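You operate a simulated robot arm through the tools that you are given. There is no shell and no other tool. Be economical: measure what you need, move in short steps, check, and stop when the job is done.

You run a simulated two-armed robot. Do the job below in one go: nothing can be reset, and whatever is moved stays where it is left.

JOB
Switch the lamp off; put it and the blue rod in the tray.
Fine: hold the yellow lamp for its button; the orange tray stays where it is; pass the rod from one hand to the other on its way. Set down upright: yellow lamp.

The check looks at the end state, three seconds after you hand in, the way a careful person would. Anything else that was tipped, shoved, dropped, spilled or broken makes it a failure.

ROBOT AND FRAMES
Two 7-joint arms with two-finger parallel grippers on one trunk, on a base that drives. Base frame: it is fixed to the floor where the robot stands at the start and does not move with it; the origin is under the middle of the robot, x ahead of it, y to its left, z up; the surface under the hand at the start is at about z = 0.84. Units: m, degrees, N and s.
The left shoulder is at the start at [0.07, 0.163, 1.145], the right one opposite. With the tool pointing down near the work surface each hand reaches from about 0.4 to 0.88 m from the robot's upright axis, wherever it stands, measured 20 degrees to its own side. Places, roughly: black head of the yellow lamp [0.6, 0.2, 1]; inside of the long orange tray [0.6, 1, 0.8]; red button of the yellow lamp [0.5, 0.2, 1]. Payload 3.43 kg a hand.
The tool frame of a hand sits at the grasp point between the pads (the TCP): z along the fingers, y along the line on which they close. The tips reach 0.034 m beyond it. The gripper opens to 0.128 m. The fingers are 0.024 m wide and 0.012 m thick; the gripper's body (0.048 by 0.13 m) begins 0.096 m behind the TCP.
Orientation is that of the tool frame in the base frame, as a unit quaternion [w, x, y, z]. With the fingers straight down and closing along the base's y, the tool's x points along the base's -x, its y along +y and its z along -z.

CONTROLS
- The arms move only by the tool move_arm. It takes "left_rows", "right_rows" or both (then of equal length, played together; a hand with none holds still); each is a list of rows, each an object of numbers (a shift or turn left out is 0, a gripper value left out holds the last): "dx", "dy", "dz": the shift along the tool's x, y, z in cm; "ax", "ay", "az": the turn, a rotation vector about the tool's x, y, z in degrees. In form: [{"dx": .., "dy": .., "dz": .., "ax": .., "ay": .., "az": ..}, ...]. A call has 1 to 10 rows; each row shifts and turns the commanded pose from where the row before left it, along the tool's axes as they then stand. "left_grip" and "right_grip" are, for a hand that has rows, the closure, from 0 (fully open) to 1 (shut), set as the call begins (left out, the last holds). Rows are played at 5 a second. More than 0.05 m and 8.6 degrees between two rows, or a gripper value outside its range, and nothing of the call is played. A pose out of reach is approached as far as the arm can. The call stops where the force on the tool passes 40 N (or 10 N more than at its start, if that is more) or the arm is blocked; 0.2 s more then pass. The fingers move at their own pace (about 0.153 m/s each) and stop on an object; they squeeze with about 41 N. The grip force told is the motor's: it shows also when the fingers shut on nothing. Time passes only in rows, and 0.2 s behind the last, so rows that do not move let the fingers close. The reply holds the time, the measured pose of the TCP, the force on the tool along the base axes, the opening and the grip force, in the units named above and with some noise, with the torque about the TCP (base axes, N m) and any sound that the robot's microphone picked up.
- Cameras (640 x 400 px; columns grow to the right, rows downward): "scene" is now at [0.1304, 0.0332, 1.383]; the picture's right is [0.38, -0.92, 0.00], its down [-0.51, -0.21, -0.83] and it looks along [0.77, 0.32, -0.55] (base axes); focal length 274 px, centre (320, 200). "left" rides on the left gripper at [0.076, 0.011, -0.16] in its tool frame; the picture's right is [-0.15, 0.99, 0.00], its down [-0.88, -0.13, -0.46] and it looks along [-0.45, -0.07, 0.89] (tool axes); focal length 234 px, centre (320, 200). "right" rides on the right gripper at [0.076, -0.011, -0.16] in its tool frame; the picture's right is [0.15, 0.99, 0.00], its down [-0.88, 0.13, -0.46] and it looks along [-0.45, 0.07, 0.89] (tool axes); focal length 234 px, centre (320, 200). There is no depth. A picture from a camera that has moved, and an enlarged one, comes with that camera's place and axes in the base frame and with its lens. The place of the scene camera against the robot may be out by one fixed shift of up to 0.012 m in any direction.
- snapshot(camera): a new picture of that camera. It takes no simulated time.
- lift_body(by): slides the trunk up (or, below 0, down) by that many m; the arms and the scene camera ride with it, the base frame stays. It gives what a move gives, with no picture.
- drive_base(legs): drives the robot by 1 to 6 legs, each [ahead, left, turn to the left] in m, m and degrees, along the robot's own axes; the way and the turn of a leg run together, so that a leg with both is an arc; at most 1.5 m and 180 degrees a leg. The arms and the cameras ride along, it lands a little off, and it stops where it bumps. It gives what a move gives.
- turn_head(pan, tilt): turns the head with the scene camera to pan (to the left, within 86 degrees either way) and tilt (down, from -29 to 69), counted from straight ahead of the robot. It gives what a move gives.
- zoom(camera, box): a new picture of the part [left, top, right, bottom] of that camera's present view, enlarged. It takes no simulated time.
- job_done(): hands the job in; it is judged then, once.

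Go step by step. Nothing tells you exact positions but the pictures and the camera data: compare them with the known pose of the tool, close in by small moves and look again before you grip or let go. The budget is 120 turns and 88 pictures, counting those below and the enlarged ones. Unless the task says otherwise, let go and move clear before handing in, and close with one line.

The tools are called after ">>>" as name(argument=value, ...) on one line, values as JSON. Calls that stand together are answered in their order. move_arm: Moves the arms, as the interface text tells. Its arguments: {"type":"object","properties":{"left_rows":{"type":"array","items":{"type":"object","properties":{"dx":{"type":"number"},"dy":{"type":"number"},"dz":{"type":"number"},"ax":{"type":"number"},"ay":{"type":"number"},"az":{"type":"number"}}}},"left_grip":{"type":"number"},"right_rows":{"type":"array","items":{"type":"object","properties":{"dx":{"type":"number"},"dy":{"type":"number"},"dz":{"type":"number"},"ax":{"type":"number"},"ay":{"type":"number"},"az":{"type":"number"}}}},"right_grip":{"type":"number"}},"required":[]} The other tools are called the same way: lift_body (by) slides the trunk up or down; drive_base (legs) drives the base; turn_head (pan, tilt) turns the head that bears the scene camera; snapshot (camera) takes a picture; zoom (camera, box) takes an enlarged picture of a part of a camera's view; job_done () hands the job in.

At the start:

```text
t: 0.0
left_position: [0.4516, 0.5074, 1.1048]
left_tool_rot: [0.0, -0.001, 1.0, -0.001]
left_ft_force: [0.1, -0.7, 0.4]
left_torque: [-0.03, -0.01, -0.03]
left_opening: 0.128
left_gripper_force: 0.0
right_position: [0.6672, 0.0218, 1.1369]
right_tool_rot: [-0.001, 0.001, 1.0, 0.001]
right_ft_force: [0.6, -0.6, 0.4]
right_torque: [0.01, -0.02, -0.02]
right_opening: 0.1278
right_gripper_force: 0.1
trunk travel left (down, up): [-0.625, 0.315]
robot x, y, heading: [0.0007, -0.0004, -0.1]
head pan, tilt: [22.4, 33.4]
```

scene: 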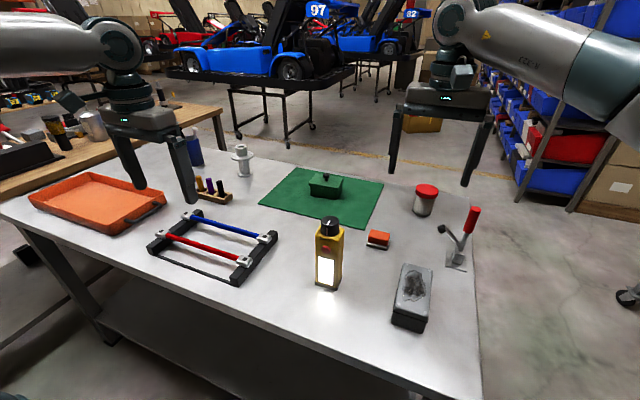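
right: 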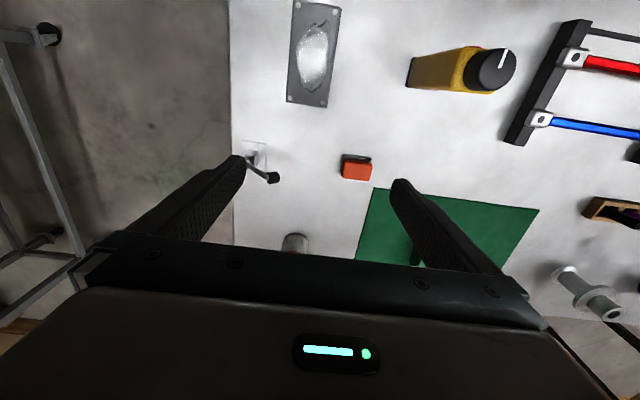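
left: 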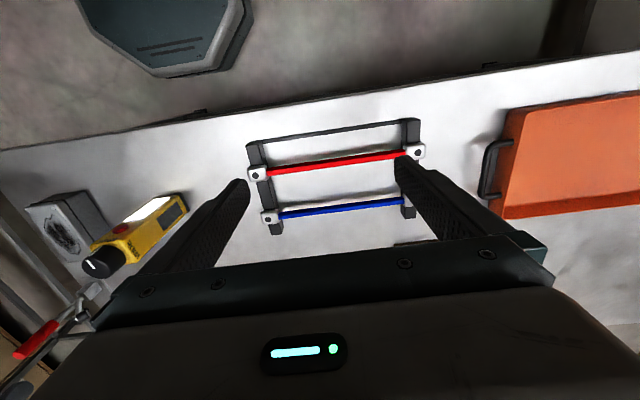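

I see the lit yellow lamp, the rack with a red and a blue rod, and the orange tray on the left. I'll look closer before moving.

>>> zoom(camera="scene", box=[270, 190, 430, 300])

>>> zoom(camera="scene", box=[130, 190, 290, 290])

>>> zoom(camera="scene", box=[10, 150, 210, 250])

```text
3.64 times, centred on (350, 245) of scene
camera zoom: at [0.1304, 0.0332, 1.383], right [0.38, -0.92, 0.0], down [-0.51, -0.21, -0.83], along [0.77, 0.32, -0.55], focal length 998 px, centre (211, 36)
```

zoom: 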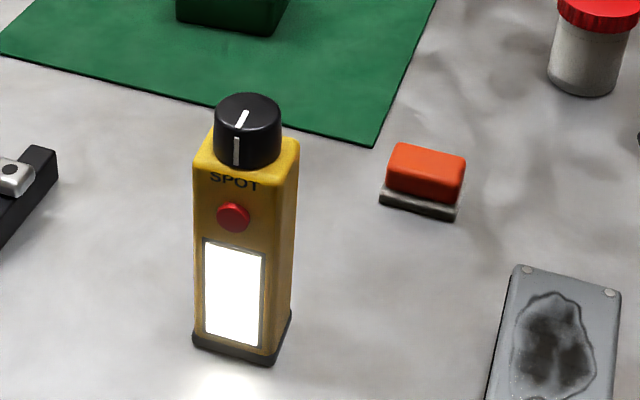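

```text
4.00 times, centred on (210, 240) of scene
camera zoom: at [0.1304, 0.0332, 1.383], right [0.38, -0.92, 0.0], down [-0.51, -0.21, -0.83], along [0.77, 0.32, -0.55], focal length 1097 px, centre (760, 40)
```

zoom: 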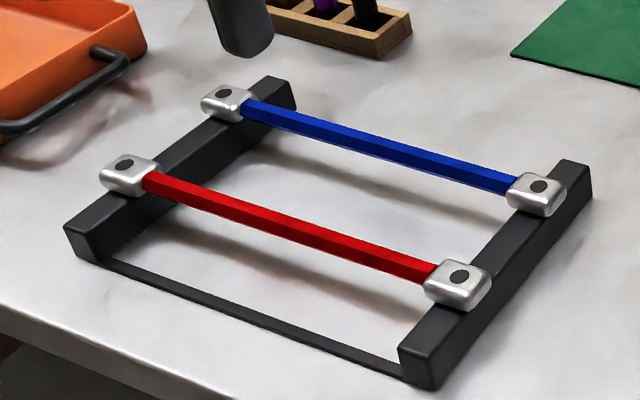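

```text
3.20 times, centred on (110, 200) of scene
camera zoom: at [0.1304, 0.0332, 1.383], right [0.38, -0.92, 0.0], down [-0.51, -0.21, -0.83], along [0.77, 0.32, -0.55], focal length 878 px, centre (992, 200)
```

zoom: 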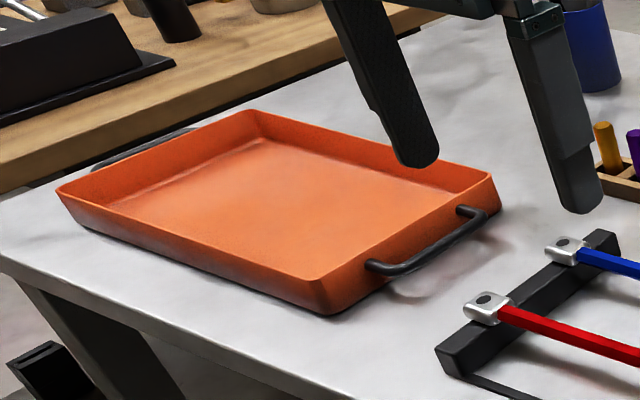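

The lamp stands near (0.565, 0.19), button facing me at about (0.535, 0.19, 0.967). The blue rod lies along y at x≈0.60, y≈0.40–0.67. I'll back up a little, move the right hand aside and bring the left hand over the lamp.

>>> drive_base(legs=[[-0.15, 0, 0]])

```text
t: 1.4
left_position: [0.303, 0.506, 1.1056]
left_tool_rot: [0.0, -0.001, 1.0, 0.0]
left_ft_force: [-1.3, -0.6, -0.8]
left_torque: [0.01, -0.03, 0.03]
left_opening: 0.1277
left_gripper_force: 0.0
right_position: [0.5192, 0.023, 1.1367]
right_tool_rot: [0.0, 0.0, 1.0, 0.0]
right_ft_force: [0.6, -1.4, 0.8]
right_torque: [0.0, -0.02, 0.02]
right_opening: 0.1278
right_gripper_force: 0.1
trunk travel left (down, up): [-0.625, 0.315]
robot x, y, heading: [-0.1459, -0.0012, -0.0]
head pan, tilt: [22.4, 33.4]
```

Bringing the left hand above the lamp, the right hand back and pitched forward.

>>> move_arm(left_rows=[{"dx": -2.91, "dy": -3.51, "dz": -0.61}, {"dx": -2.91, "dy": -3.51, "dz": -0.61}, {"dx": -2.91, "dy": -3.51, "dz": -0.61}, {"dx": -2.91, "dy": -3.51, "dz": -0.61}, {"dx": -2.91, "dy": -3.51, "dz": -0.61}, {"dx": -2.91, "dy": -3.51, "dz": -0.61}, {"dx": -2.91, "dy": -3.51, "dz": -0.61}, {"dx": -2.91, "dy": -3.51, "dz": -0.61}, {"dx": -2.91, "dy": -3.51, "dz": -0.61}], right_rows=[{"dx": 1.1, "dy": -1.6}, {"dx": 1.1, "dy": -1.6}, {"dx": 1.1, "dy": -1.6}, {"dx": 1.1, "dy": -1.6}, {"dx": 1.1, "dy": -1.6}, {"dx": 1.1, "dy": -1.6}, {"dx": 1.1, "dy": -1.6}, {"dx": 1.1, "dy": -1.6}, {"dx": 1.1, "dy": -1.6}], right_grip=1)

>>> snapshot(camera="left")

>>> snapshot(camera="scene")

```text
t: 3.4
left_position: [0.5184, 0.2445, 1.1538]
left_tool_rot: [0.003, -0.002, 1.0, 0.0]
left_ft_force: [-0.9, -0.7, -0.1]
left_torque: [-0.03, -0.04, -0.02]
left_opening: 0.1279
left_gripper_force: 0.1
left hand out of reach, approached as far as the arm can: row 8, 9
right_position: [0.417, -0.1242, 1.1384]
right_tool_rot: [0.002, 0.0, 1.0, 0.001]
right_ft_force: [-0.1, 0.5, 0.7]
right_torque: [0.02, -0.07, -0.04]
right_opening: 0.0
right_gripper_force: 32.6
trunk travel left (down, up): [-0.625, 0.315]
robot x, y, heading: [-0.1477, -0.0004, 0.2]
head pan, tilt: [22.4, 33.4]
```

```text
81 pictures are left
camera left: at [0.4419, 0.253, 1.3131], right [0.14, 0.99, 0.0], down [0.88, -0.13, 0.46], along [0.46, -0.07, -0.89], focal length 234 px, centre (320, 200)
```

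left: 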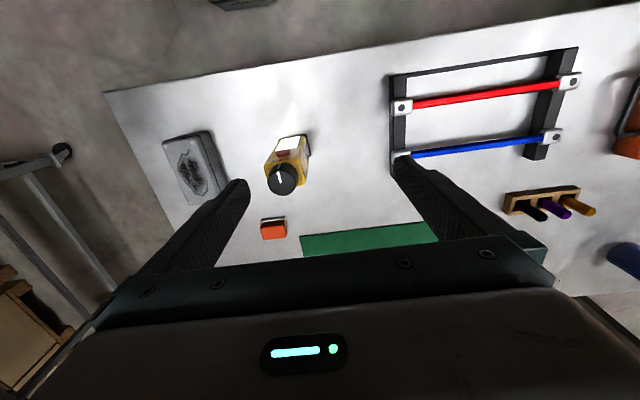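

```text
80 pictures are left
camera scene: at [-0.0219, 0.0315, 1.3835], right [0.38, -0.92, 0.0], down [-0.51, -0.21, -0.84], along [0.77, 0.32, -0.55], focal length 274 px, centre (320, 200)
```

scene: 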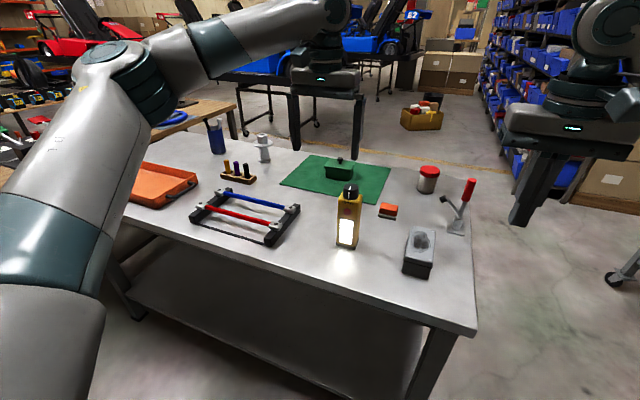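

The reach falls short because the hand is high relative to the shoulder; I'll raise the trunk.

>>> lift_body(by=0.15)

```text
t: 5.1
left_position: [0.5207, 0.2448, 1.3007]
left_tool_rot: [0.001, -0.001, 1.0, -0.002]
left_ft_force: [-0.3, 0.2, -0.3]
left_torque: [-0.02, 0.0, 0.02]
left_opening: 0.1282
left_gripper_force: 0.1
right_position: [0.4196, -0.1215, 1.2866]
right_tool_rot: [0.0, 0.0, 1.0, 0.0]
right_ft_force: [-0.3, 0.0, -0.6]
right_torque: [-0.01, 0.02, 0.04]
right_opening: 0.0002
right_gripper_force: 33.3
trunk travel left (down, up): [-0.775, 0.165]
robot x, y, heading: [-0.148, -0.0002, 0.2]
head pan, tilt: [22.4, 33.4]
```

>>> move_arm(left_rows=[{"dx": -0.7, "dy": -1.1, "dz": 3.0}, {"dx": -0.7, "dy": -1.1, "dz": 3.0}, {"dx": -0.7, "dy": -1.1, "dz": 3.0}, {"dx": -0.7, "dy": -1.1, "dz": 3.0}, {"dx": -0.7, "dy": -1.1, "dz": 3.0}, {}, {}], right_rows=[{"ay": -8}, {"ay": -8}, {"ay": -8}, {"ay": -8}, {"ay": -8}, {"ay": -8}, {"ay": -8}])

>>> snapshot(camera="left")

>>> snapshot(camera="right")

```text
t: 6.7
left_position: [0.519, 0.2221, 1.1512]
left_tool_rot: [0.003, -0.001, 1.0, -0.001]
left_ft_force: [0.8, 0.7, 0.2]
left_torque: [-0.04, 0.01, 0.01]
left_opening: 0.1279
left_gripper_force: 0.0
left hand out of reach, approached as far as the arm can: row 1, 2, 3, 4, 5
right_position: [0.4192, -0.1234, 1.2869]
right_tool_rot: [0.47, 0.0, 0.883, 0.0]
right_ft_force: [-0.1, 0.4, 0.2]
right_torque: [-0.01, 0.01, 0.01]
right_opening: 0.0
right_gripper_force: 33.3
trunk travel left (down, up): [-0.775, 0.165]
robot x, y, heading: [-0.1518, 0.0031, -0.0]
head pan, tilt: [22.4, 33.4]
```

```text
79 pictures are left
camera left: at [0.4419, 0.2324, 1.3111], right [0.15, 0.99, 0.0], down [0.88, -0.13, 0.46], along [0.46, -0.07, -0.89], focal length 234 px, centre (320, 200)
```

left: 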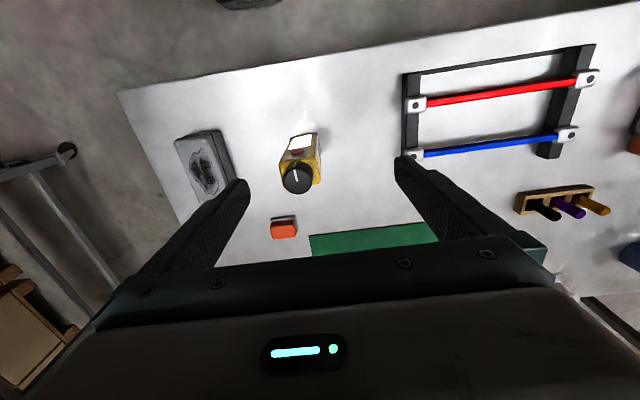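

```text
78 pictures are left
camera right: at [0.2431, -0.1343, 1.3115], right [-0.08, 0.99, -0.12], down [0.11, 0.13, 0.99], along [0.99, 0.07, -0.12], focal length 234 px, centre (320, 200)
```

right: 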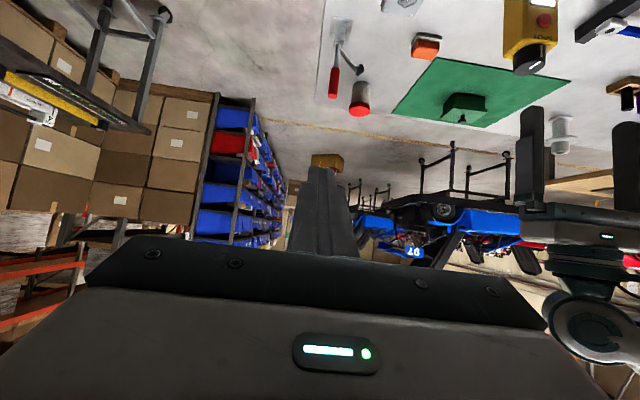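

The left arm is still out of reach from here, so I'll drive 0.1 m forward again (the fingertips at z≈1.12 clear everything).

>>> drive_base(legs=[[0.1, 0, 0]])

>>> move_arm(left_rows=[{}, {}])

```text
t: 7.9
left_position: [0.6159, 0.2215, 1.1537]
left_tool_rot: [0.002, -0.001, 1.0, -0.002]
left_ft_force: [0.4, -0.1, 0.2]
left_torque: [-0.02, 0.02, -0.01]
left_opening: 0.1281
left_gripper_force: 0.1
right_position: [0.5166, -0.1224, 1.2875]
right_tool_rot: [0.47, -0.001, 0.883, 0.001]
right_ft_force: [-0.2, -0.2, 0.8]
right_torque: [0.01, 0.01, -0.01]
right_opening: 0.0001
right_gripper_force: 32.4
trunk travel left (down, up): [-0.775, 0.165]
robot x, y, heading: [-0.0509, -0.0009, 0.1]
head pan, tilt: [22.4, 33.4]
```

```text
t: 8.5
left_position: [0.6182, 0.2215, 1.1519]
left_tool_rot: [0.003, -0.001, 1.0, -0.001]
left_ft_force: [0.4, 0.4, 0.0]
left_torque: [0.01, -0.03, 0.01]
left_opening: 0.128
left_gripper_force: 0.1
right_position: [0.5194, -0.1227, 1.2873]
right_tool_rot: [0.469, -0.001, 0.883, 0.001]
right_ft_force: [0.6, 0.1, -0.6]
right_torque: [-0.02, 0.01, -0.01]
right_opening: 0.0002
right_gripper_force: 33.0
trunk travel left (down, up): [-0.775, 0.165]
robot x, y, heading: [-0.051, 0.0008, -0.3]
head pan, tilt: [22.4, 33.4]
```

>>> move_arm(left_rows=[{"dx": 2.1, "dy": -1.05, "dz": 0.7}, {"dx": 2.1, "dy": -1.05, "dz": 0.7}, {"dx": 2.1, "dy": -1.05, "dz": 0.7}, {}])

>>> snapshot(camera="left")

```text
t: 9.5
left_position: [0.555, 0.1916, 1.1304]
left_tool_rot: [0.002, 0.0, 1.0, -0.002]
left_ft_force: [-0.5, 0.2, 0.1]
left_torque: [0.01, -0.01, 0.01]
left_opening: 0.128
left_gripper_force: 0.1
right_position: [0.5183, -0.1219, 1.2869]
right_tool_rot: [0.47, 0.0, 0.883, 0.001]
right_ft_force: [0.2, -0.7, 0.1]
right_torque: [0.05, -0.01, -0.04]
right_opening: 0.0
right_gripper_force: 33.4
trunk travel left (down, up): [-0.775, 0.165]
robot x, y, heading: [-0.0457, 0.0006, 0.3]
head pan, tilt: [22.4, 33.4]
```

```text
77 pictures are left
camera left: at [0.4783, 0.2013, 1.29], right [0.14, 0.99, 0.0], down [0.88, -0.13, 0.46], along [0.46, -0.07, -0.89], focal length 234 px, centre (320, 200)
```

left: 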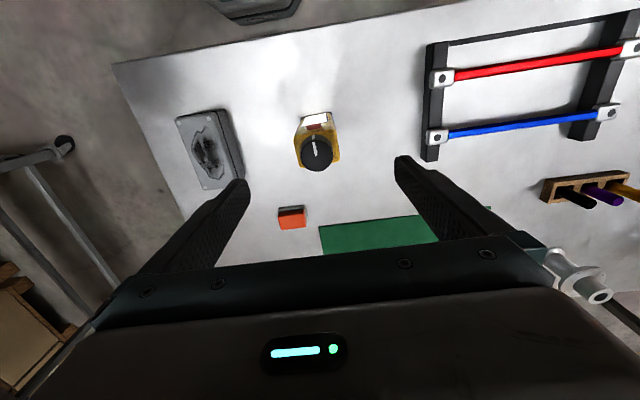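

>>> zoom(camera="left", box=[270, 95, 366, 185])

```text
4.44 times, centred on (318, 140) of left
camera zoom: at [0.4783, 0.2013, 1.29], right [0.14, 0.99, 0.0], down [0.88, -0.13, 0.46], along [0.46, -0.07, -0.89], focal length 1041 px, centre (329, 467)
```

zoom: 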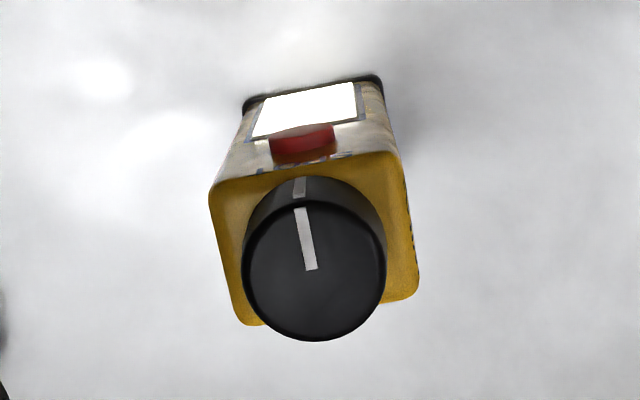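

The lamp's body is centred at (0.558, 0.185), aligned with the base axes. Descending to straddle its sides.

>>> move_arm(left_rows=[{"dx": -0.3, "dy": -0.6, "dz": 2.5}, {"dz": 3}, {"dz": 3}, {"dz": 3}, {"dz": 3}, {"dz": 2}, {}])

>>> snapshot(camera="left")

>>> snapshot(camera="scene")

```text
t: 11.1
left_position: [0.53, 0.2257, 0.9923]
left_tool_rot: [0.003, -0.001, 1.0, -0.003]
left_ft_force: [0.2, -1.2, 0.4]
left_torque: [-0.05, -0.01, -0.03]
left_opening: 0.1279
left_gripper_force: 0.0
left hand out of reach, approached as far as the arm can: row 2, 3, 4, 5, 6
right_position: [0.5191, -0.1227, 1.2869]
right_tool_rot: [0.47, 0.001, 0.883, 0.0]
right_ft_force: [0.7, 0.3, -0.5]
right_torque: [-0.04, -0.02, 0.03]
right_opening: 0.0
right_gripper_force: 33.1
trunk travel left (down, up): [-0.775, 0.165]
robot x, y, heading: [-0.0484, 0.0011, -0.1]
head pan, tilt: [22.4, 33.4]
```

```text
75 pictures are left
camera left: at [0.4531, 0.2358, 1.1525], right [0.15, 0.99, 0.0], down [0.88, -0.13, 0.46], along [0.46, -0.07, -0.89], focal length 234 px, centre (320, 200)
```

left: 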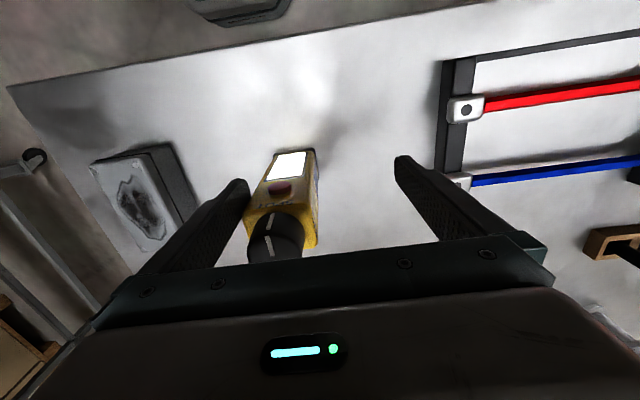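

```text
74 pictures are left
camera scene: at [0.0814, 0.0328, 1.533], right [0.38, -0.92, 0.0], down [-0.51, -0.21, -0.83], along [0.77, 0.32, -0.55], focal length 274 px, centre (320, 200)
```

scene: 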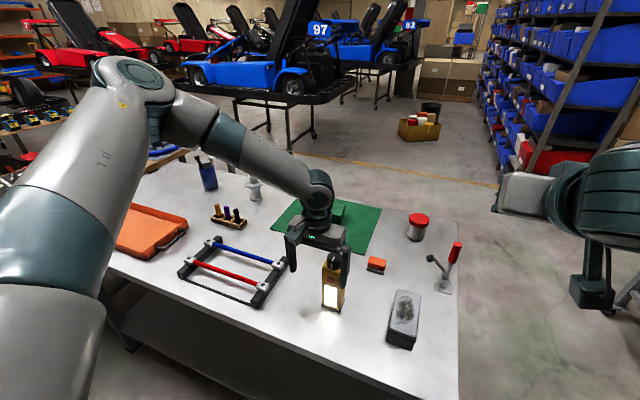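

The left arm has an awkward configuration at this inward position. I'll raise the hand, shift the base right so the lamp lies to the left arm's own side, and lower the trunk again.

>>> move_arm(left_rows=[{"dz": -4}, {"dz": -4}, {"dz": -4}, {"dz": -4}, {"dz": -4}, {}])

>>> drive_base(legs=[[0, -0.2, 0]])

>>> lift_body(by=-0.1)

```text
t: 12.5
left_position: [0.5282, 0.2264, 1.1938]
left_tool_rot: [0.002, -0.001, 1.0, -0.002]
left_ft_force: [0.0, 0.1, -0.2]
left_torque: [0.01, 0.0, 0.0]
left_opening: 0.1279
left_gripper_force: 0.0
right_position: [0.5197, -0.1222, 1.2874]
right_tool_rot: [0.469, 0.0, 0.883, 0.0]
right_ft_force: [-0.3, 0.4, -0.2]
right_torque: [0.02, -0.02, -0.03]
right_opening: 0.0
right_gripper_force: 33.1
trunk travel left (down, up): [-0.775, 0.165]
robot x, y, heading: [-0.047, 0.0007, 0.1]
head pan, tilt: [22.4, 33.4]
```

```text
t: 14.1
left_position: [0.5291, 0.0267, 1.193]
left_tool_rot: [0.003, 0.0, 1.0, -0.003]
left_ft_force: [-0.7, 0.2, -0.3]
left_torque: [-0.05, 0.02, 0.0]
left_opening: 0.1279
left_gripper_force: 0.1
right_position: [0.519, -0.3202, 1.2875]
right_tool_rot: [0.47, 0.0, 0.883, -0.001]
right_ft_force: [-0.7, -0.5, 0.2]
right_torque: [-0.01, -0.01, -0.01]
right_opening: 0.0002
right_gripper_force: 32.7
trunk travel left (down, up): [-0.775, 0.165]
robot x, y, heading: [-0.0542, -0.1994, -0.2]
head pan, tilt: [22.4, 33.4]
```

```text
t: 15.4
left_position: [0.5285, 0.0259, 1.0933]
left_tool_rot: [0.003, -0.002, 1.0, -0.002]
left_ft_force: [0.2, -0.2, -0.3]
left_torque: [0.01, -0.03, -0.04]
left_opening: 0.1277
left_gripper_force: 0.1
right_position: [0.5181, -0.3227, 1.1869]
right_tool_rot: [0.47, 0.0, 0.883, 0.001]
right_ft_force: [0.0, -0.2, -0.3]
right_torque: [0.05, -0.02, 0.01]
right_opening: 0.0
right_gripper_force: 33.2
trunk travel left (down, up): [-0.675, 0.265]
robot x, y, heading: [-0.0451, -0.2002, 0.2]
head pan, tilt: [22.4, 33.4]
```

Now up slightly, across to above the lamp, then check before descending.

>>> move_arm(left_rows=[{"dz": -2.5}, {"dz": -2.0}, {"dx": -0.7, "dy": 4}, {"dx": -0.7, "dy": 4}, {"dx": -0.7, "dy": 4}, {"dx": -0.7, "dy": 4}, {}])

```text
t: 17.0
left_position: [0.5573, 0.1864, 1.1386]
left_tool_rot: [0.002, 0.0, 1.0, -0.001]
left_ft_force: [0.0, 0.2, 0.8]
left_torque: [0.05, 0.0, 0.01]
left_opening: 0.128
left_gripper_force: 0.0
right_position: [0.5183, -0.3246, 1.1854]
right_tool_rot: [0.469, 0.0, 0.883, 0.0]
right_ft_force: [0.8, -0.9, -0.5]
right_torque: [0.02, 0.0, 0.05]
right_opening: 0.0
right_gripper_force: 32.8
trunk travel left (down, up): [-0.675, 0.265]
robot x, y, heading: [-0.0521, -0.205, 0.0]
head pan, tilt: [22.4, 33.4]
```

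>>> move_arm(left_rows=[{"dz": 3}, {"dz": 2.5}, {}])

>>> snapshot(camera="left")

```text
t: 17.8
left_position: [0.5577, 0.1865, 1.083]
left_tool_rot: [0.003, 0.0, 1.0, -0.002]
left_ft_force: [0.5, -0.4, 0.3]
left_torque: [-0.01, -0.03, 0.01]
left_opening: 0.1281
left_gripper_force: 0.1
right_position: [0.5171, -0.3229, 1.1883]
right_tool_rot: [0.469, -0.001, 0.883, 0.001]
right_ft_force: [-0.1, -1.0, 0.4]
right_torque: [-0.01, 0.03, -0.01]
right_opening: 0.0001
right_gripper_force: 32.8
trunk travel left (down, up): [-0.675, 0.265]
robot x, y, heading: [-0.0466, -0.2023, 0.0]
head pan, tilt: [22.4, 33.4]
```

```text
73 pictures are left
camera left: at [0.4807, 0.1965, 1.2419], right [0.14, 0.99, 0.0], down [0.88, -0.13, 0.46], along [0.46, -0.07, -0.89], focal length 234 px, centre (320, 200)
```

left: 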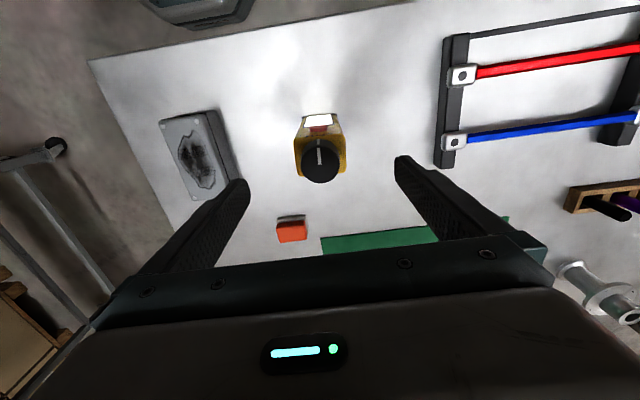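

Centred over the lamp; descending, stopping early if off.

>>> move_arm(left_rows=[{"dz": 2.5}, {"dz": 2.5}, {"dz": 2.5}, {"dz": 2.5}, {"dz": 1.5}, {}])

>>> snapshot(camera="left")

>>> zoom(camera="scene", box=[160, 120, 400, 300])

```text
t: 19.2
left_position: [0.5587, 0.186, 0.9677]
left_tool_rot: [0.003, 0.0, 1.0, -0.002]
left_ft_force: [0.1, 0.6, -0.1]
left_torque: [-0.04, -0.01, -0.02]
left_opening: 0.1279
left_gripper_force: 0.0
right_position: [0.5192, -0.3228, 1.1867]
right_tool_rot: [0.469, 0.0, 0.883, 0.001]
right_ft_force: [-0.7, 0.6, -0.4]
right_torque: [0.03, -0.03, 0.01]
right_opening: 0.0001
right_gripper_force: 32.7
trunk travel left (down, up): [-0.675, 0.265]
robot x, y, heading: [-0.0502, -0.2031, 0.1]
head pan, tilt: [22.4, 33.4]
```

```text
72 pictures are left
camera left: at [0.481, 0.1958, 1.1275], right [0.14, 0.99, 0.0], down [0.88, -0.13, 0.46], along [0.45, -0.07, -0.89], focal length 234 px, centre (320, 200)
```

left: 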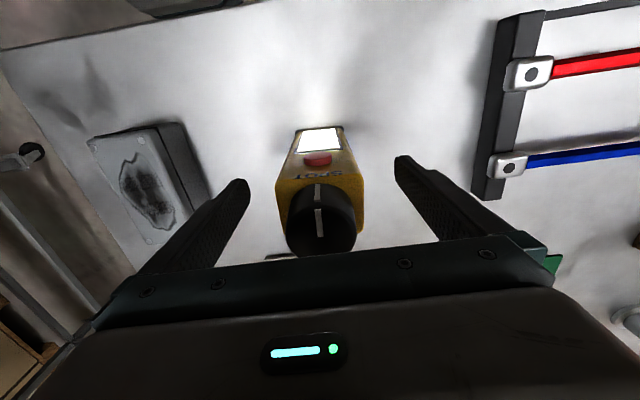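

```text
2.22 times, centred on (280, 210) of scene
camera zoom: at [0.081, -0.1681, 1.433], right [0.38, -0.92, 0.0], down [-0.51, -0.21, -0.83], along [0.77, 0.32, -0.55], focal length 610 px, centre (409, 178)
```

zoom: 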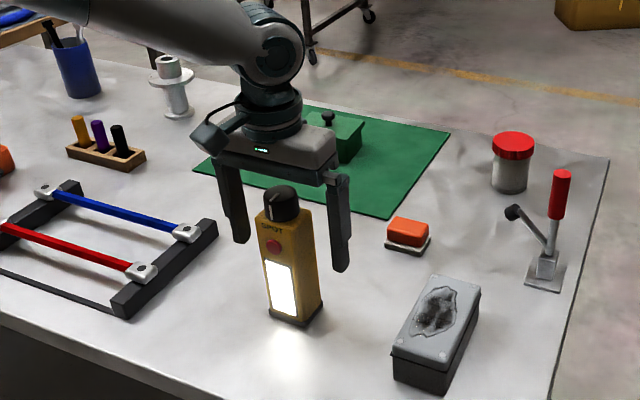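

Straddling well; closing the left gripper on the lamp.

>>> move_arm(left_rows=[{}, {}, {}, {}, {}], left_grip=1)

>>> snapshot(camera="left")

```text
t: 20.4
left_position: [0.5581, 0.1865, 0.967]
left_tool_rot: [0.002, -0.001, 1.0, -0.001]
left_ft_force: [0.8, 1.5, 0.2]
left_torque: [0.25, 0.0, -0.05]
left_opening: 0.056
left_gripper_force: 41.0
right_position: [0.518, -0.3222, 1.1865]
right_tool_rot: [0.469, 0.0, 0.883, 0.0]
right_ft_force: [-0.3, -0.4, -0.1]
right_torque: [-0.01, 0.02, 0.01]
right_opening: 0.0001
right_gripper_force: 33.3
trunk travel left (down, up): [-0.675, 0.265]
robot x, y, heading: [-0.0485, -0.1992, -0.1]
head pan, tilt: [22.4, 33.4]
```

```text
70 pictures are left
camera left: at [0.4813, 0.196, 1.1276], right [0.14, 0.99, 0.0], down [0.88, -0.13, 0.46], along [0.46, -0.07, -0.89], focal length 234 px, centre (320, 200)
```

left: 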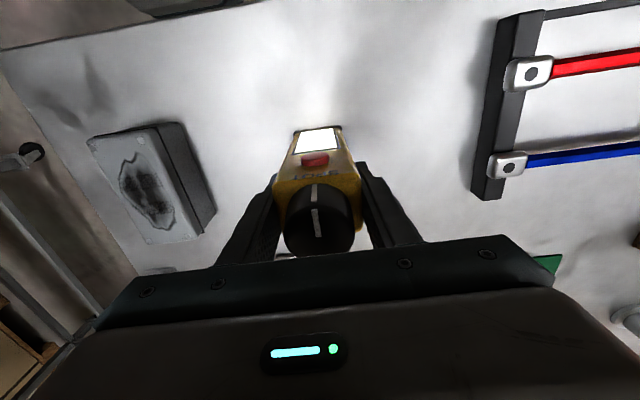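

The lamp is held. Button is at about (0.534, 0.184, 0.962). Bringing the closed right hand across in front of it.

>>> move_arm(right_rows=[{"dx": 2.0, "dy": 4, "dz": -0.13}, {"dx": 2.0, "dy": 4, "dz": -0.13}, {"dx": 2.0, "dy": 4, "dz": -0.13}, {"dx": 2.0, "dy": 4, "dz": -0.13}, {"dx": 2.0, "dy": 4, "dz": -0.13}, {"dx": 2.0, "dy": 4, "dz": -0.13}, {"dx": 2.0, "dy": 4, "dz": -0.13}, {"dx": 2.0, "dy": 4, "dz": -0.13}, {}])

>>> snapshot(camera="scene")

```text
t: 22.4
left_position: [0.5575, 0.1847, 0.9677]
left_tool_rot: [0.002, -0.001, 1.0, -0.001]
left_ft_force: [-0.5, 1.0, 1.1]
left_torque: [0.33, -0.09, 0.02]
left_opening: 0.0558
left_gripper_force: 41.1
right_position: [0.4207, -0.0027, 1.0596]
right_tool_rot: [0.469, 0.0, 0.883, 0.0]
right_ft_force: [0.3, -0.2, 0.7]
right_torque: [0.01, 0.0, -0.01]
right_opening: 0.0
right_gripper_force: 32.9
trunk travel left (down, up): [-0.675, 0.265]
robot x, y, heading: [-0.0462, -0.2042, 0.1]
head pan, tilt: [22.4, 33.4]
```

```text
69 pictures are left
camera scene: at [0.0816, -0.1692, 1.433], right [0.38, -0.92, 0.0], down [-0.51, -0.21, -0.83], along [0.77, 0.32, -0.55], focal length 274 px, centre (320, 200)
```

scene: 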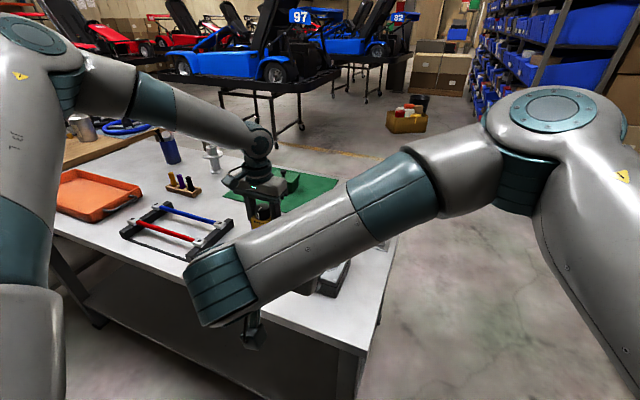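

>>> move_arm(right_rows=[{"dx": 0.37, "dy": 3.74, "dz": 0.6}, {"dx": 0.37, "dy": 3.74, "dz": 0.6}, {"dx": 0.37, "dy": 3.74, "dz": 0.6}, {"dx": 0.37, "dy": 3.74, "dz": 0.6}, {"dx": 0.37, "dy": 3.74, "dz": 0.6}, {}])

>>> snapshot(camera="left")

>>> snapshot(camera="right")

```text
t: 23.8
left_position: [0.5558, 0.1855, 0.9681]
left_tool_rot: [0.003, 0.0, 1.0, -0.002]
left_ft_force: [0.0, 0.8, 1.0]
left_torque: [0.16, 0.1, -0.03]
left_opening: 0.0557
left_gripper_force: 40.9
right_position: [0.4448, 0.0609, 1.044]
right_tool_rot: [0.469, 0.0, 0.883, 0.0]
right_ft_force: [0.0, 1.2, 0.1]
right_torque: [-0.02, -0.02, 0.02]
right_opening: 0.0001
right_gripper_force: 32.8
right hand out of reach, approached as far as the arm can: row 2, 3, 4, 5
trunk travel left (down, up): [-0.675, 0.265]
robot x, y, heading: [-0.0464, -0.2, -0.1]
head pan, tilt: [22.4, 33.4]
```

```text
68 pictures are left
camera left: at [0.4811, 0.196, 1.1276], right [0.14, 0.99, 0.0], down [0.88, -0.13, 0.46], along [0.46, -0.07, -0.89], focal length 234 px, centre (320, 200)
```

left: 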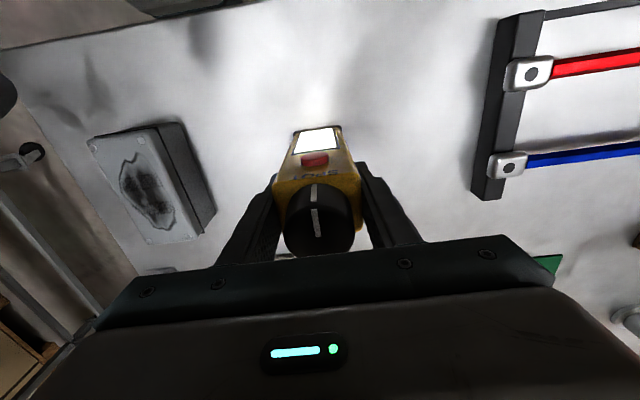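

```text
67 pictures are left
camera right: at [0.2698, 0.0495, 1.07], right [-0.08, 0.99, -0.12], down [0.11, 0.13, 0.98], along [0.99, 0.07, -0.12], focal length 234 px, centre (320, 200)
```

right: 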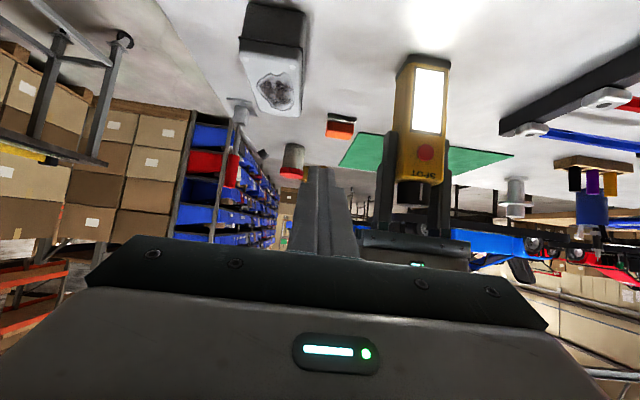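

The right arm needs to be yawed leftwards to reach; I'll turn it 40° about the vertical in place.

>>> move_arm(right_rows=[{"ax": -6.63, "az": -4.47}, {"ax": -6.63, "az": -4.47}, {"ax": -6.63, "az": -4.47}, {"ax": -6.63, "az": -4.47}, {"ax": -6.63, "az": -4.47}, {}])

```text
t: 25.2
left_position: [0.5579, 0.1857, 0.9681]
left_tool_rot: [0.003, -0.001, 1.0, -0.003]
left_ft_force: [0.5, -0.7, 0.0]
left_torque: [-0.03, 0.02, 0.01]
left_opening: 0.0559
left_gripper_force: 41.4
right_position: [0.4466, 0.0632, 1.0454]
right_tool_rot: [0.442, -0.303, 0.829, 0.161]
right_ft_force: [-0.1, 0.2, 0.4]
right_torque: [-0.04, -0.01, -0.02]
right_opening: 0.0002
right_gripper_force: 33.2
trunk travel left (down, up): [-0.675, 0.265]
robot x, y, heading: [-0.0528, -0.2004, 0.1]
head pan, tilt: [22.4, 33.4]
```

>>> move_arm(right_rows=[{"dx": 0.42, "dy": 1.89, "dz": 2.64}, {"dx": 0.42, "dy": 1.89, "dz": 2.64}, {"dx": 0.42, "dy": 1.89, "dz": 2.64}, {"dx": 0.42, "dy": 1.89, "dz": 2.64}, {}])

>>> snapshot(camera="left")

>>> snapshot(camera="right")

```text
t: 26.4
left_position: [0.5572, 0.1856, 0.9682]
left_tool_rot: [0.002, -0.001, 1.0, -0.001]
left_ft_force: [-0.3, 0.8, 0.1]
left_torque: [0.27, 0.08, -0.07]
left_opening: 0.0558
left_gripper_force: 41.1
right_position: [0.4579, 0.1698, 0.9716]
right_tool_rot: [0.441, -0.302, 0.83, 0.161]
right_ft_force: [-0.2, -0.1, -0.7]
right_torque: [0.0, 0.02, -0.01]
right_opening: 0.0001
right_gripper_force: 33.3
trunk travel left (down, up): [-0.675, 0.265]
robot x, y, heading: [-0.0506, -0.1977, -0.2]
head pan, tilt: [22.4, 33.4]
```

```text
66 pictures are left
camera left: at [0.4814, 0.1957, 1.1276], right [0.14, 0.99, 0.0], down [0.88, -0.13, 0.46], along [0.45, -0.07, -0.89], focal length 234 px, centre (320, 200)
```

left: 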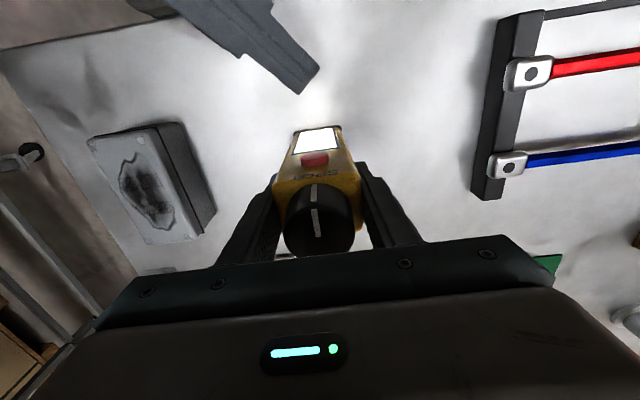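

```text
65 pictures are left
camera right: at [0.3306, 0.0483, 0.9967], right [-0.7, 0.7, -0.12], down [0.0, 0.17, 0.98], along [0.72, 0.69, -0.12], focal length 234 px, centre (320, 200)
```

right: 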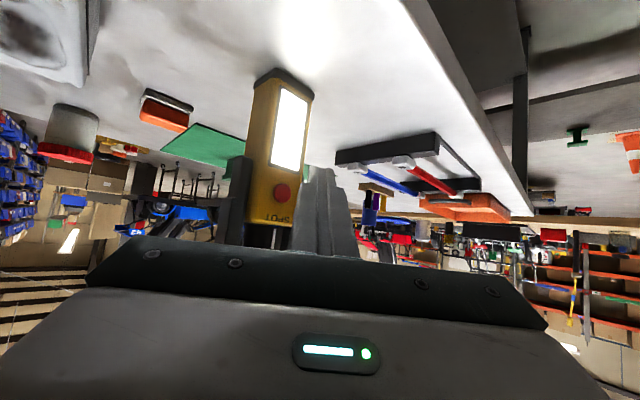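

The leading corner lines up with the button. Advancing along +x toward it.

>>> move_arm(right_rows=[{"dx": -0.47, "dy": -0.71, "dz": 0.7}, {"dx": -0.47, "dy": -0.71, "dz": 0.7}, {"dx": -0.43, "dy": -0.64, "dz": 0.63}, {}])

>>> zoom(camera="left", box=[250, 80, 390, 260])

>>> zoom(camera="right", box=[220, 60, 360, 240])

```text
t: 27.4
left_position: [0.5571, 0.1859, 0.9678]
left_tool_rot: [0.002, -0.001, 1.0, -0.001]
left_ft_force: [0.6, 0.6, 1.2]
left_torque: [0.15, 0.01, -0.02]
left_opening: 0.0557
left_gripper_force: 40.8
right_position: [0.4907, 0.1694, 0.9718]
right_tool_rot: [0.441, -0.302, 0.83, 0.16]
right_ft_force: [0.0, -0.6, -0.6]
right_torque: [0.02, 0.01, 0.0]
right_opening: 0.0001
right_gripper_force: 32.8
trunk travel left (down, up): [-0.675, 0.265]
robot x, y, heading: [-0.0489, -0.1969, 0.2]
head pan, tilt: [22.4, 33.4]
```

```text
2.22 times, centred on (320, 170) of left
camera zoom: at [0.4812, 0.1961, 1.1276], right [0.14, 0.99, 0.0], down [0.88, -0.13, 0.46], along [0.46, -0.07, -0.89], focal length 520 px, centre (320, 267)
```

zoom: 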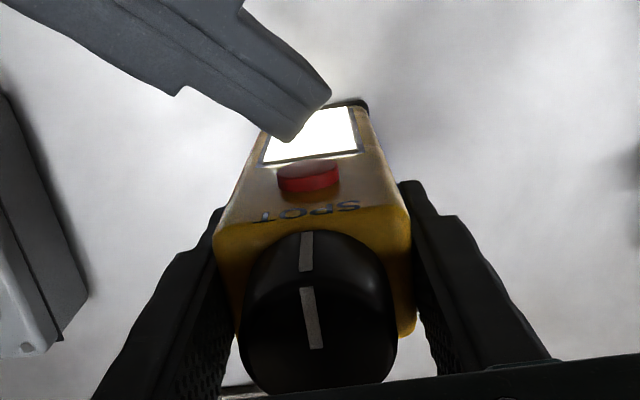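

```text
2.22 times, centred on (290, 150) of right
camera zoom: at [0.3623, 0.0478, 0.9975], right [-0.7, 0.71, -0.12], down [0.0, 0.17, 0.98], along [0.72, 0.69, -0.12], focal length 520 px, centre (387, 311)
```

zoom: 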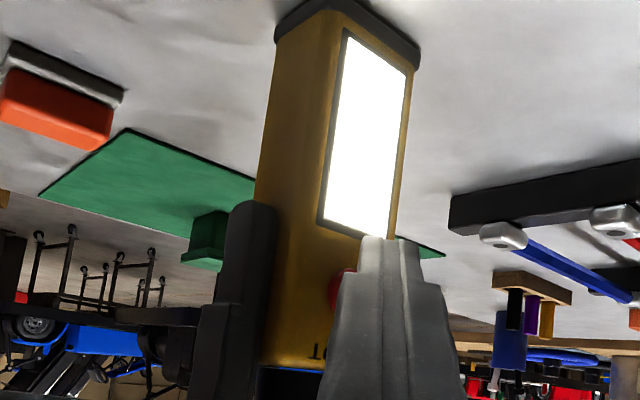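

>>> move_arm(right_rows=[{"dx": -0.68, "dy": 0.12, "dz": 0.12}, {"dx": -0.107, "dy": -0.16, "dz": 0.159}, {"dx": -0.107, "dy": -0.16, "dz": 0.159}, {"dx": -0.107, "dy": -0.16, "dz": 0.159}])

>>> zoom(camera="left", box=[250, 80, 390, 260])

```text
t: 28.4
left_position: [0.5582, 0.1861, 0.9675]
left_tool_rot: [0.002, -0.001, 1.0, -0.001]
left_ft_force: [4.0, 0.6, 0.3]
left_torque: [0.17, 0.19, -0.02]
left_opening: 0.0558
left_gripper_force: 40.7
right_position: [0.4982, 0.174, 0.9769]
right_tool_rot: [0.441, -0.303, 0.83, 0.161]
right_ft_force: [-5.2, 0.4, -0.3]
right_torque: [0.01, 0.03, 0.06]
right_opening: 0.0
right_gripper_force: 32.6
trunk travel left (down, up): [-0.675, 0.265]
robot x, y, heading: [-0.0479, -0.2009, 0.0]
head pan, tilt: [22.4, 33.4]
heard: click
```

```text
2.22 times, centred on (320, 170) of left
camera zoom: at [0.4811, 0.1961, 1.1276], right [0.14, 0.99, 0.0], down [0.88, -0.13, 0.46], along [0.46, -0.07, -0.89], focal length 520 px, centre (320, 267)
```

zoom: 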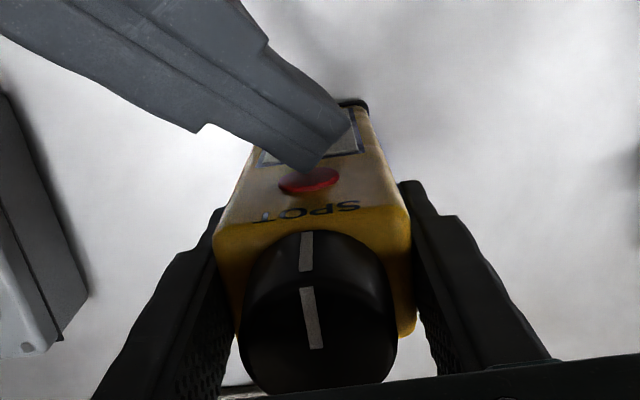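

A click, and the light is out. I'll back the right hand straight off and confirm it stays off.

>>> move_arm(right_rows=[{"dx": 0.43, "dy": 0.64, "dz": -0.635}, {"dx": 0.86, "dy": 1.28, "dz": -1.27}, {"dx": 0.86, "dy": 1.28, "dz": -1.27}, {"dz": -3}, {"dz": -3}])

>>> snapshot(camera="left")

```text
t: 29.6
left_position: [0.5562, 0.1857, 0.9683]
left_tool_rot: [0.001, -0.001, 1.0, -0.002]
left_ft_force: [0.0, -1.2, 0.5]
left_torque: [0.03, 0.14, -0.01]
left_opening: 0.0558
left_gripper_force: 40.8
right_position: [0.4132, 0.1405, 1.0103]
right_tool_rot: [0.442, -0.302, 0.829, 0.161]
right_ft_force: [0.3, 0.7, 0.3]
right_torque: [-0.01, 0.04, -0.03]
right_opening: 0.0
right_gripper_force: 33.3
trunk travel left (down, up): [-0.675, 0.265]
robot x, y, heading: [-0.0474, -0.2025, 0.1]
head pan, tilt: [22.4, 33.4]
```

```text
61 pictures are left
camera left: at [0.4806, 0.1958, 1.1276], right [0.14, 0.99, 0.0], down [0.88, -0.13, 0.46], along [0.45, -0.07, -0.89], focal length 234 px, centre (320, 200)
```

left: 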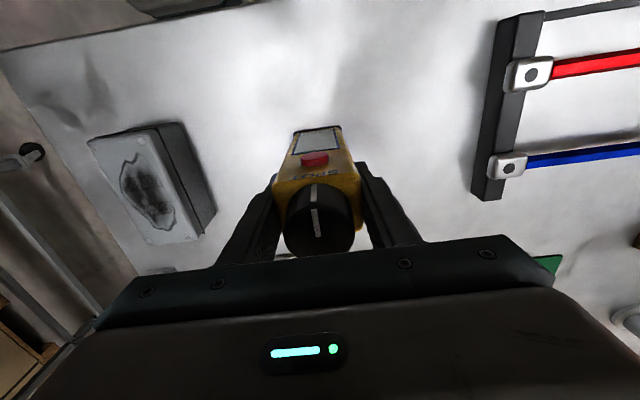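

The lamp is off and stays off. Now lifting the lamp 12 cm while retreating the right hand.

>>> move_arm(left_rows=[{"dz": -1}, {"dz": -1.5}, {"dz": -1.5}, {"dz": -1.5}, {"dz": -1.5}, {"dz": -1.5}, {"dz": -1.5}, {"dz": -2}, {}], right_rows=[{"dx": 0.41, "dy": -2.7, "dz": -2.86}, {"dx": 0.41, "dy": -2.7, "dz": -2.86}, {"dx": 0.41, "dy": -2.7, "dz": -2.86}, {"dx": 0.41, "dy": -2.7, "dz": -2.86}, {"dx": 0.41, "dy": -2.7, "dz": -2.86}, {"dx": 0.41, "dy": -2.7, "dz": -2.86}, {"dx": 0.41, "dy": -2.7, "dz": -2.86}, {"dx": 0.41, "dy": -2.7, "dz": -2.86}, {}])

>>> snapshot(camera="scene")

```text
t: 31.6
left_position: [0.558, 0.1873, 1.0871]
left_tool_rot: [0.003, -0.001, 1.0, -0.003]
left_ft_force: [-0.4, -0.3, -2.4]
left_torque: [0.02, -0.04, 0.0]
left_opening: 0.0559
left_gripper_force: 40.6
right_position: [0.4212, -0.1346, 1.1176]
right_tool_rot: [0.439, -0.304, 0.83, 0.161]
right_ft_force: [0.8, 0.5, 0.6]
right_torque: [0.02, 0.0, 0.02]
right_opening: 0.0001
right_gripper_force: 32.5
right hand out of reach, approached as far as the arm can: row 7, 8
trunk travel left (down, up): [-0.675, 0.265]
robot x, y, heading: [-0.0455, -0.2025, 0.1]
head pan, tilt: [22.4, 33.4]
```

```text
60 pictures are left
camera scene: at [0.082, -0.1667, 1.4329], right [0.38, -0.92, 0.0], down [-0.51, -0.21, -0.83], along [0.77, 0.32, -0.55], focal length 274 px, centre (320, 200)
```

scene: 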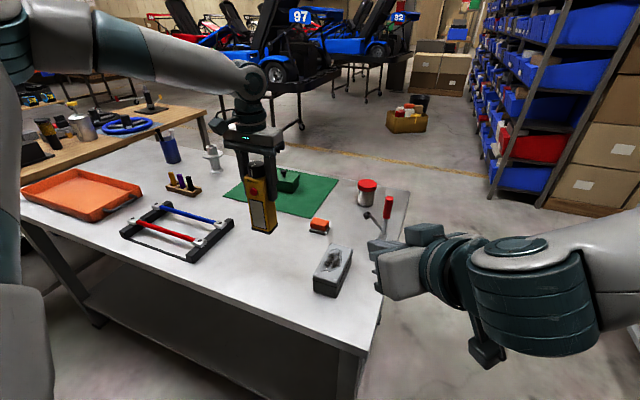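

Lamp lifted cleanly. Driving left toward the tray, with the lamp well above the rack.

>>> drive_base(legs=[[0, 0.45, 0], [0, 0.4, 0]])

>>> snapshot(camera="left")

>>> snapshot(camera="scene")

```text
t: 36.4
left_position: [0.5595, 1.0329, 1.089]
left_tool_rot: [0.002, 0.0, 1.0, -0.002]
left_ft_force: [0.6, -0.4, -3.5]
left_torque: [0.02, -0.04, 0.04]
left_opening: 0.0558
left_gripper_force: 41.5
right_position: [0.4221, 0.7124, 1.1182]
right_tool_rot: [0.441, -0.301, 0.83, 0.16]
right_ft_force: [0.0, -0.8, 0.0]
right_torque: [-0.02, -0.02, -0.04]
right_opening: 0.0003
right_gripper_force: 32.9
trunk travel left (down, up): [-0.675, 0.265]
robot x, y, heading: [-0.0489, 0.6479, -0.3]
head pan, tilt: [22.4, 33.4]
```

```text
59 pictures are left
camera left: at [0.4839, 1.0435, 1.2479], right [0.15, 0.99, 0.0], down [0.88, -0.13, 0.46], along [0.45, -0.07, -0.89], focal length 234 px, centre (320, 200)
```

left: 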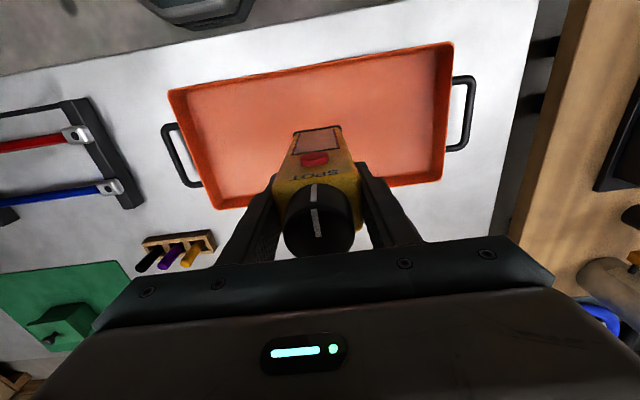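

```text
58 pictures are left
camera scene: at [0.0833, 0.6811, 1.433], right [0.38, -0.93, 0.0], down [-0.51, -0.21, -0.83], along [0.77, 0.32, -0.55], focal length 274 px, centre (320, 200)
```

scene: 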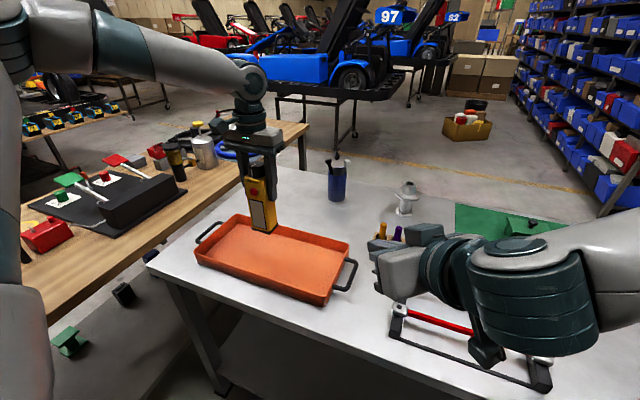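

Tray rim spans roughly x 0.467–0.66, y 0.827–1.22. I'll set the lamp at the far-left corner area (0.612, 1.15), leaving the front strip for the rod.

>>> move_arm(left_rows=[{"dx": -1.3, "dy": 2.9}, {"dx": -1.3, "dy": 2.9}, {"dx": -1.3, "dy": 2.9}, {"dx": -1.3, "dy": 2.9}, {}])

>>> snapshot(camera="left")

```text
t: 37.6
left_position: [0.6118, 1.1486, 1.087]
left_tool_rot: [0.001, 0.0, 1.0, -0.002]
left_ft_force: [1.1, 0.2, -3.9]
left_torque: [-0.01, -0.04, 0.0]
left_opening: 0.056
left_gripper_force: 40.6
right_position: [0.4224, 0.7126, 1.1178]
right_tool_rot: [0.44, -0.301, 0.831, 0.16]
right_ft_force: [-0.4, -0.1, 1.1]
right_torque: [-0.02, -0.02, 0.01]
right_opening: 0.0
right_gripper_force: 33.1
trunk travel left (down, up): [-0.675, 0.265]
robot x, y, heading: [-0.0454, 0.647, -0.3]
head pan, tilt: [22.4, 33.4]
```

```text
57 pictures are left
camera left: at [0.5365, 1.1594, 1.2475], right [0.15, 0.99, 0.0], down [0.88, -0.13, 0.46], along [0.45, -0.07, -0.89], focal length 234 px, centre (320, 200)
```

left: 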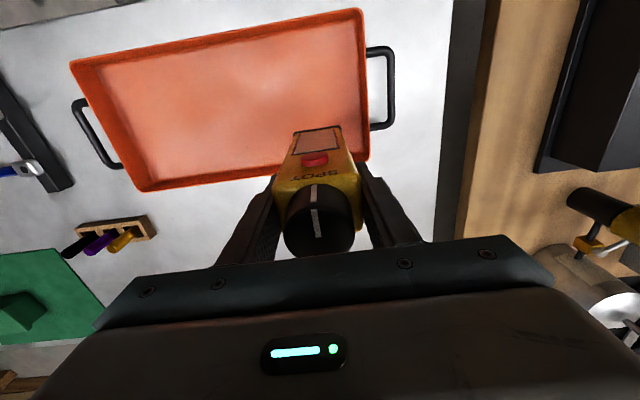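

Clear of the tray walls. Lowering the lamp.

>>> move_arm(left_rows=[{"dz": 2.5}, {"dz": 2.5}, {"dz": 2.5}, {"dz": 2}, {"dz": 0.8}, {}])

>>> zoom(camera="scene", box=[150, 120, 390, 300])

```text
t: 39.0
left_position: [0.6131, 1.1488, 0.9841]
left_tool_rot: [0.001, 0.001, 1.0, -0.002]
left_ft_force: [0.2, 0.0, -3.0]
left_torque: [0.0, 0.01, -0.01]
left_opening: 0.056
left_gripper_force: 40.9
right_position: [0.4224, 0.7134, 1.1168]
right_tool_rot: [0.441, -0.301, 0.83, 0.16]
right_ft_force: [-0.6, -0.1, 0.6]
right_torque: [0.0, -0.03, -0.03]
right_opening: 0.0002
right_gripper_force: 32.9
trunk travel left (down, up): [-0.675, 0.265]
robot x, y, heading: [-0.0459, 0.6491, -0.3]
head pan, tilt: [22.4, 33.4]
```

```text
2.22 times, centred on (270, 210) of scene
camera zoom: at [0.0834, 0.6817, 1.4329], right [0.38, -0.93, 0.0], down [-0.51, -0.21, -0.83], along [0.77, 0.32, -0.55], focal length 610 px, centre (431, 178)
```

zoom: 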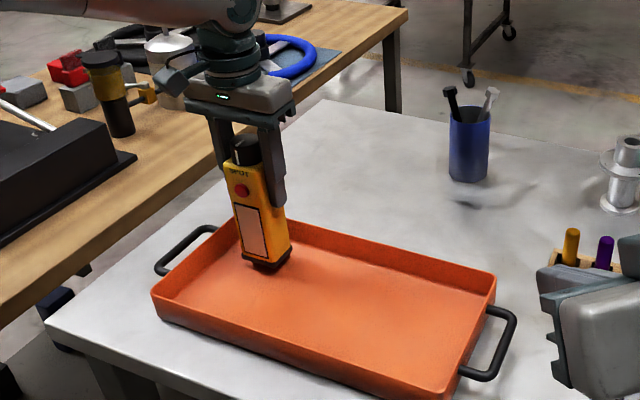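

>>> move_arm(left_rows=[{"dz": 0.4}, {"dz": 0.3}, {"dz": 0.2}, {}])

```text
t: 40.0
left_position: [0.6127, 1.1488, 0.9759]
left_tool_rot: [0.002, 0.001, 1.0, -0.001]
left_ft_force: [-1.2, -0.3, -3.2]
left_torque: [0.01, -0.03, -0.03]
left_opening: 0.0559
left_gripper_force: 40.7
right_position: [0.4219, 0.7129, 1.1171]
right_tool_rot: [0.44, -0.3, 0.831, 0.159]
right_ft_force: [-0.3, 0.0, -0.2]
right_torque: [-0.01, 0.01, 0.01]
right_opening: 0.0002
right_gripper_force: 32.6
trunk travel left (down, up): [-0.675, 0.265]
robot x, y, heading: [-0.0449, 0.6501, -0.3]
head pan, tilt: [22.4, 33.4]
```

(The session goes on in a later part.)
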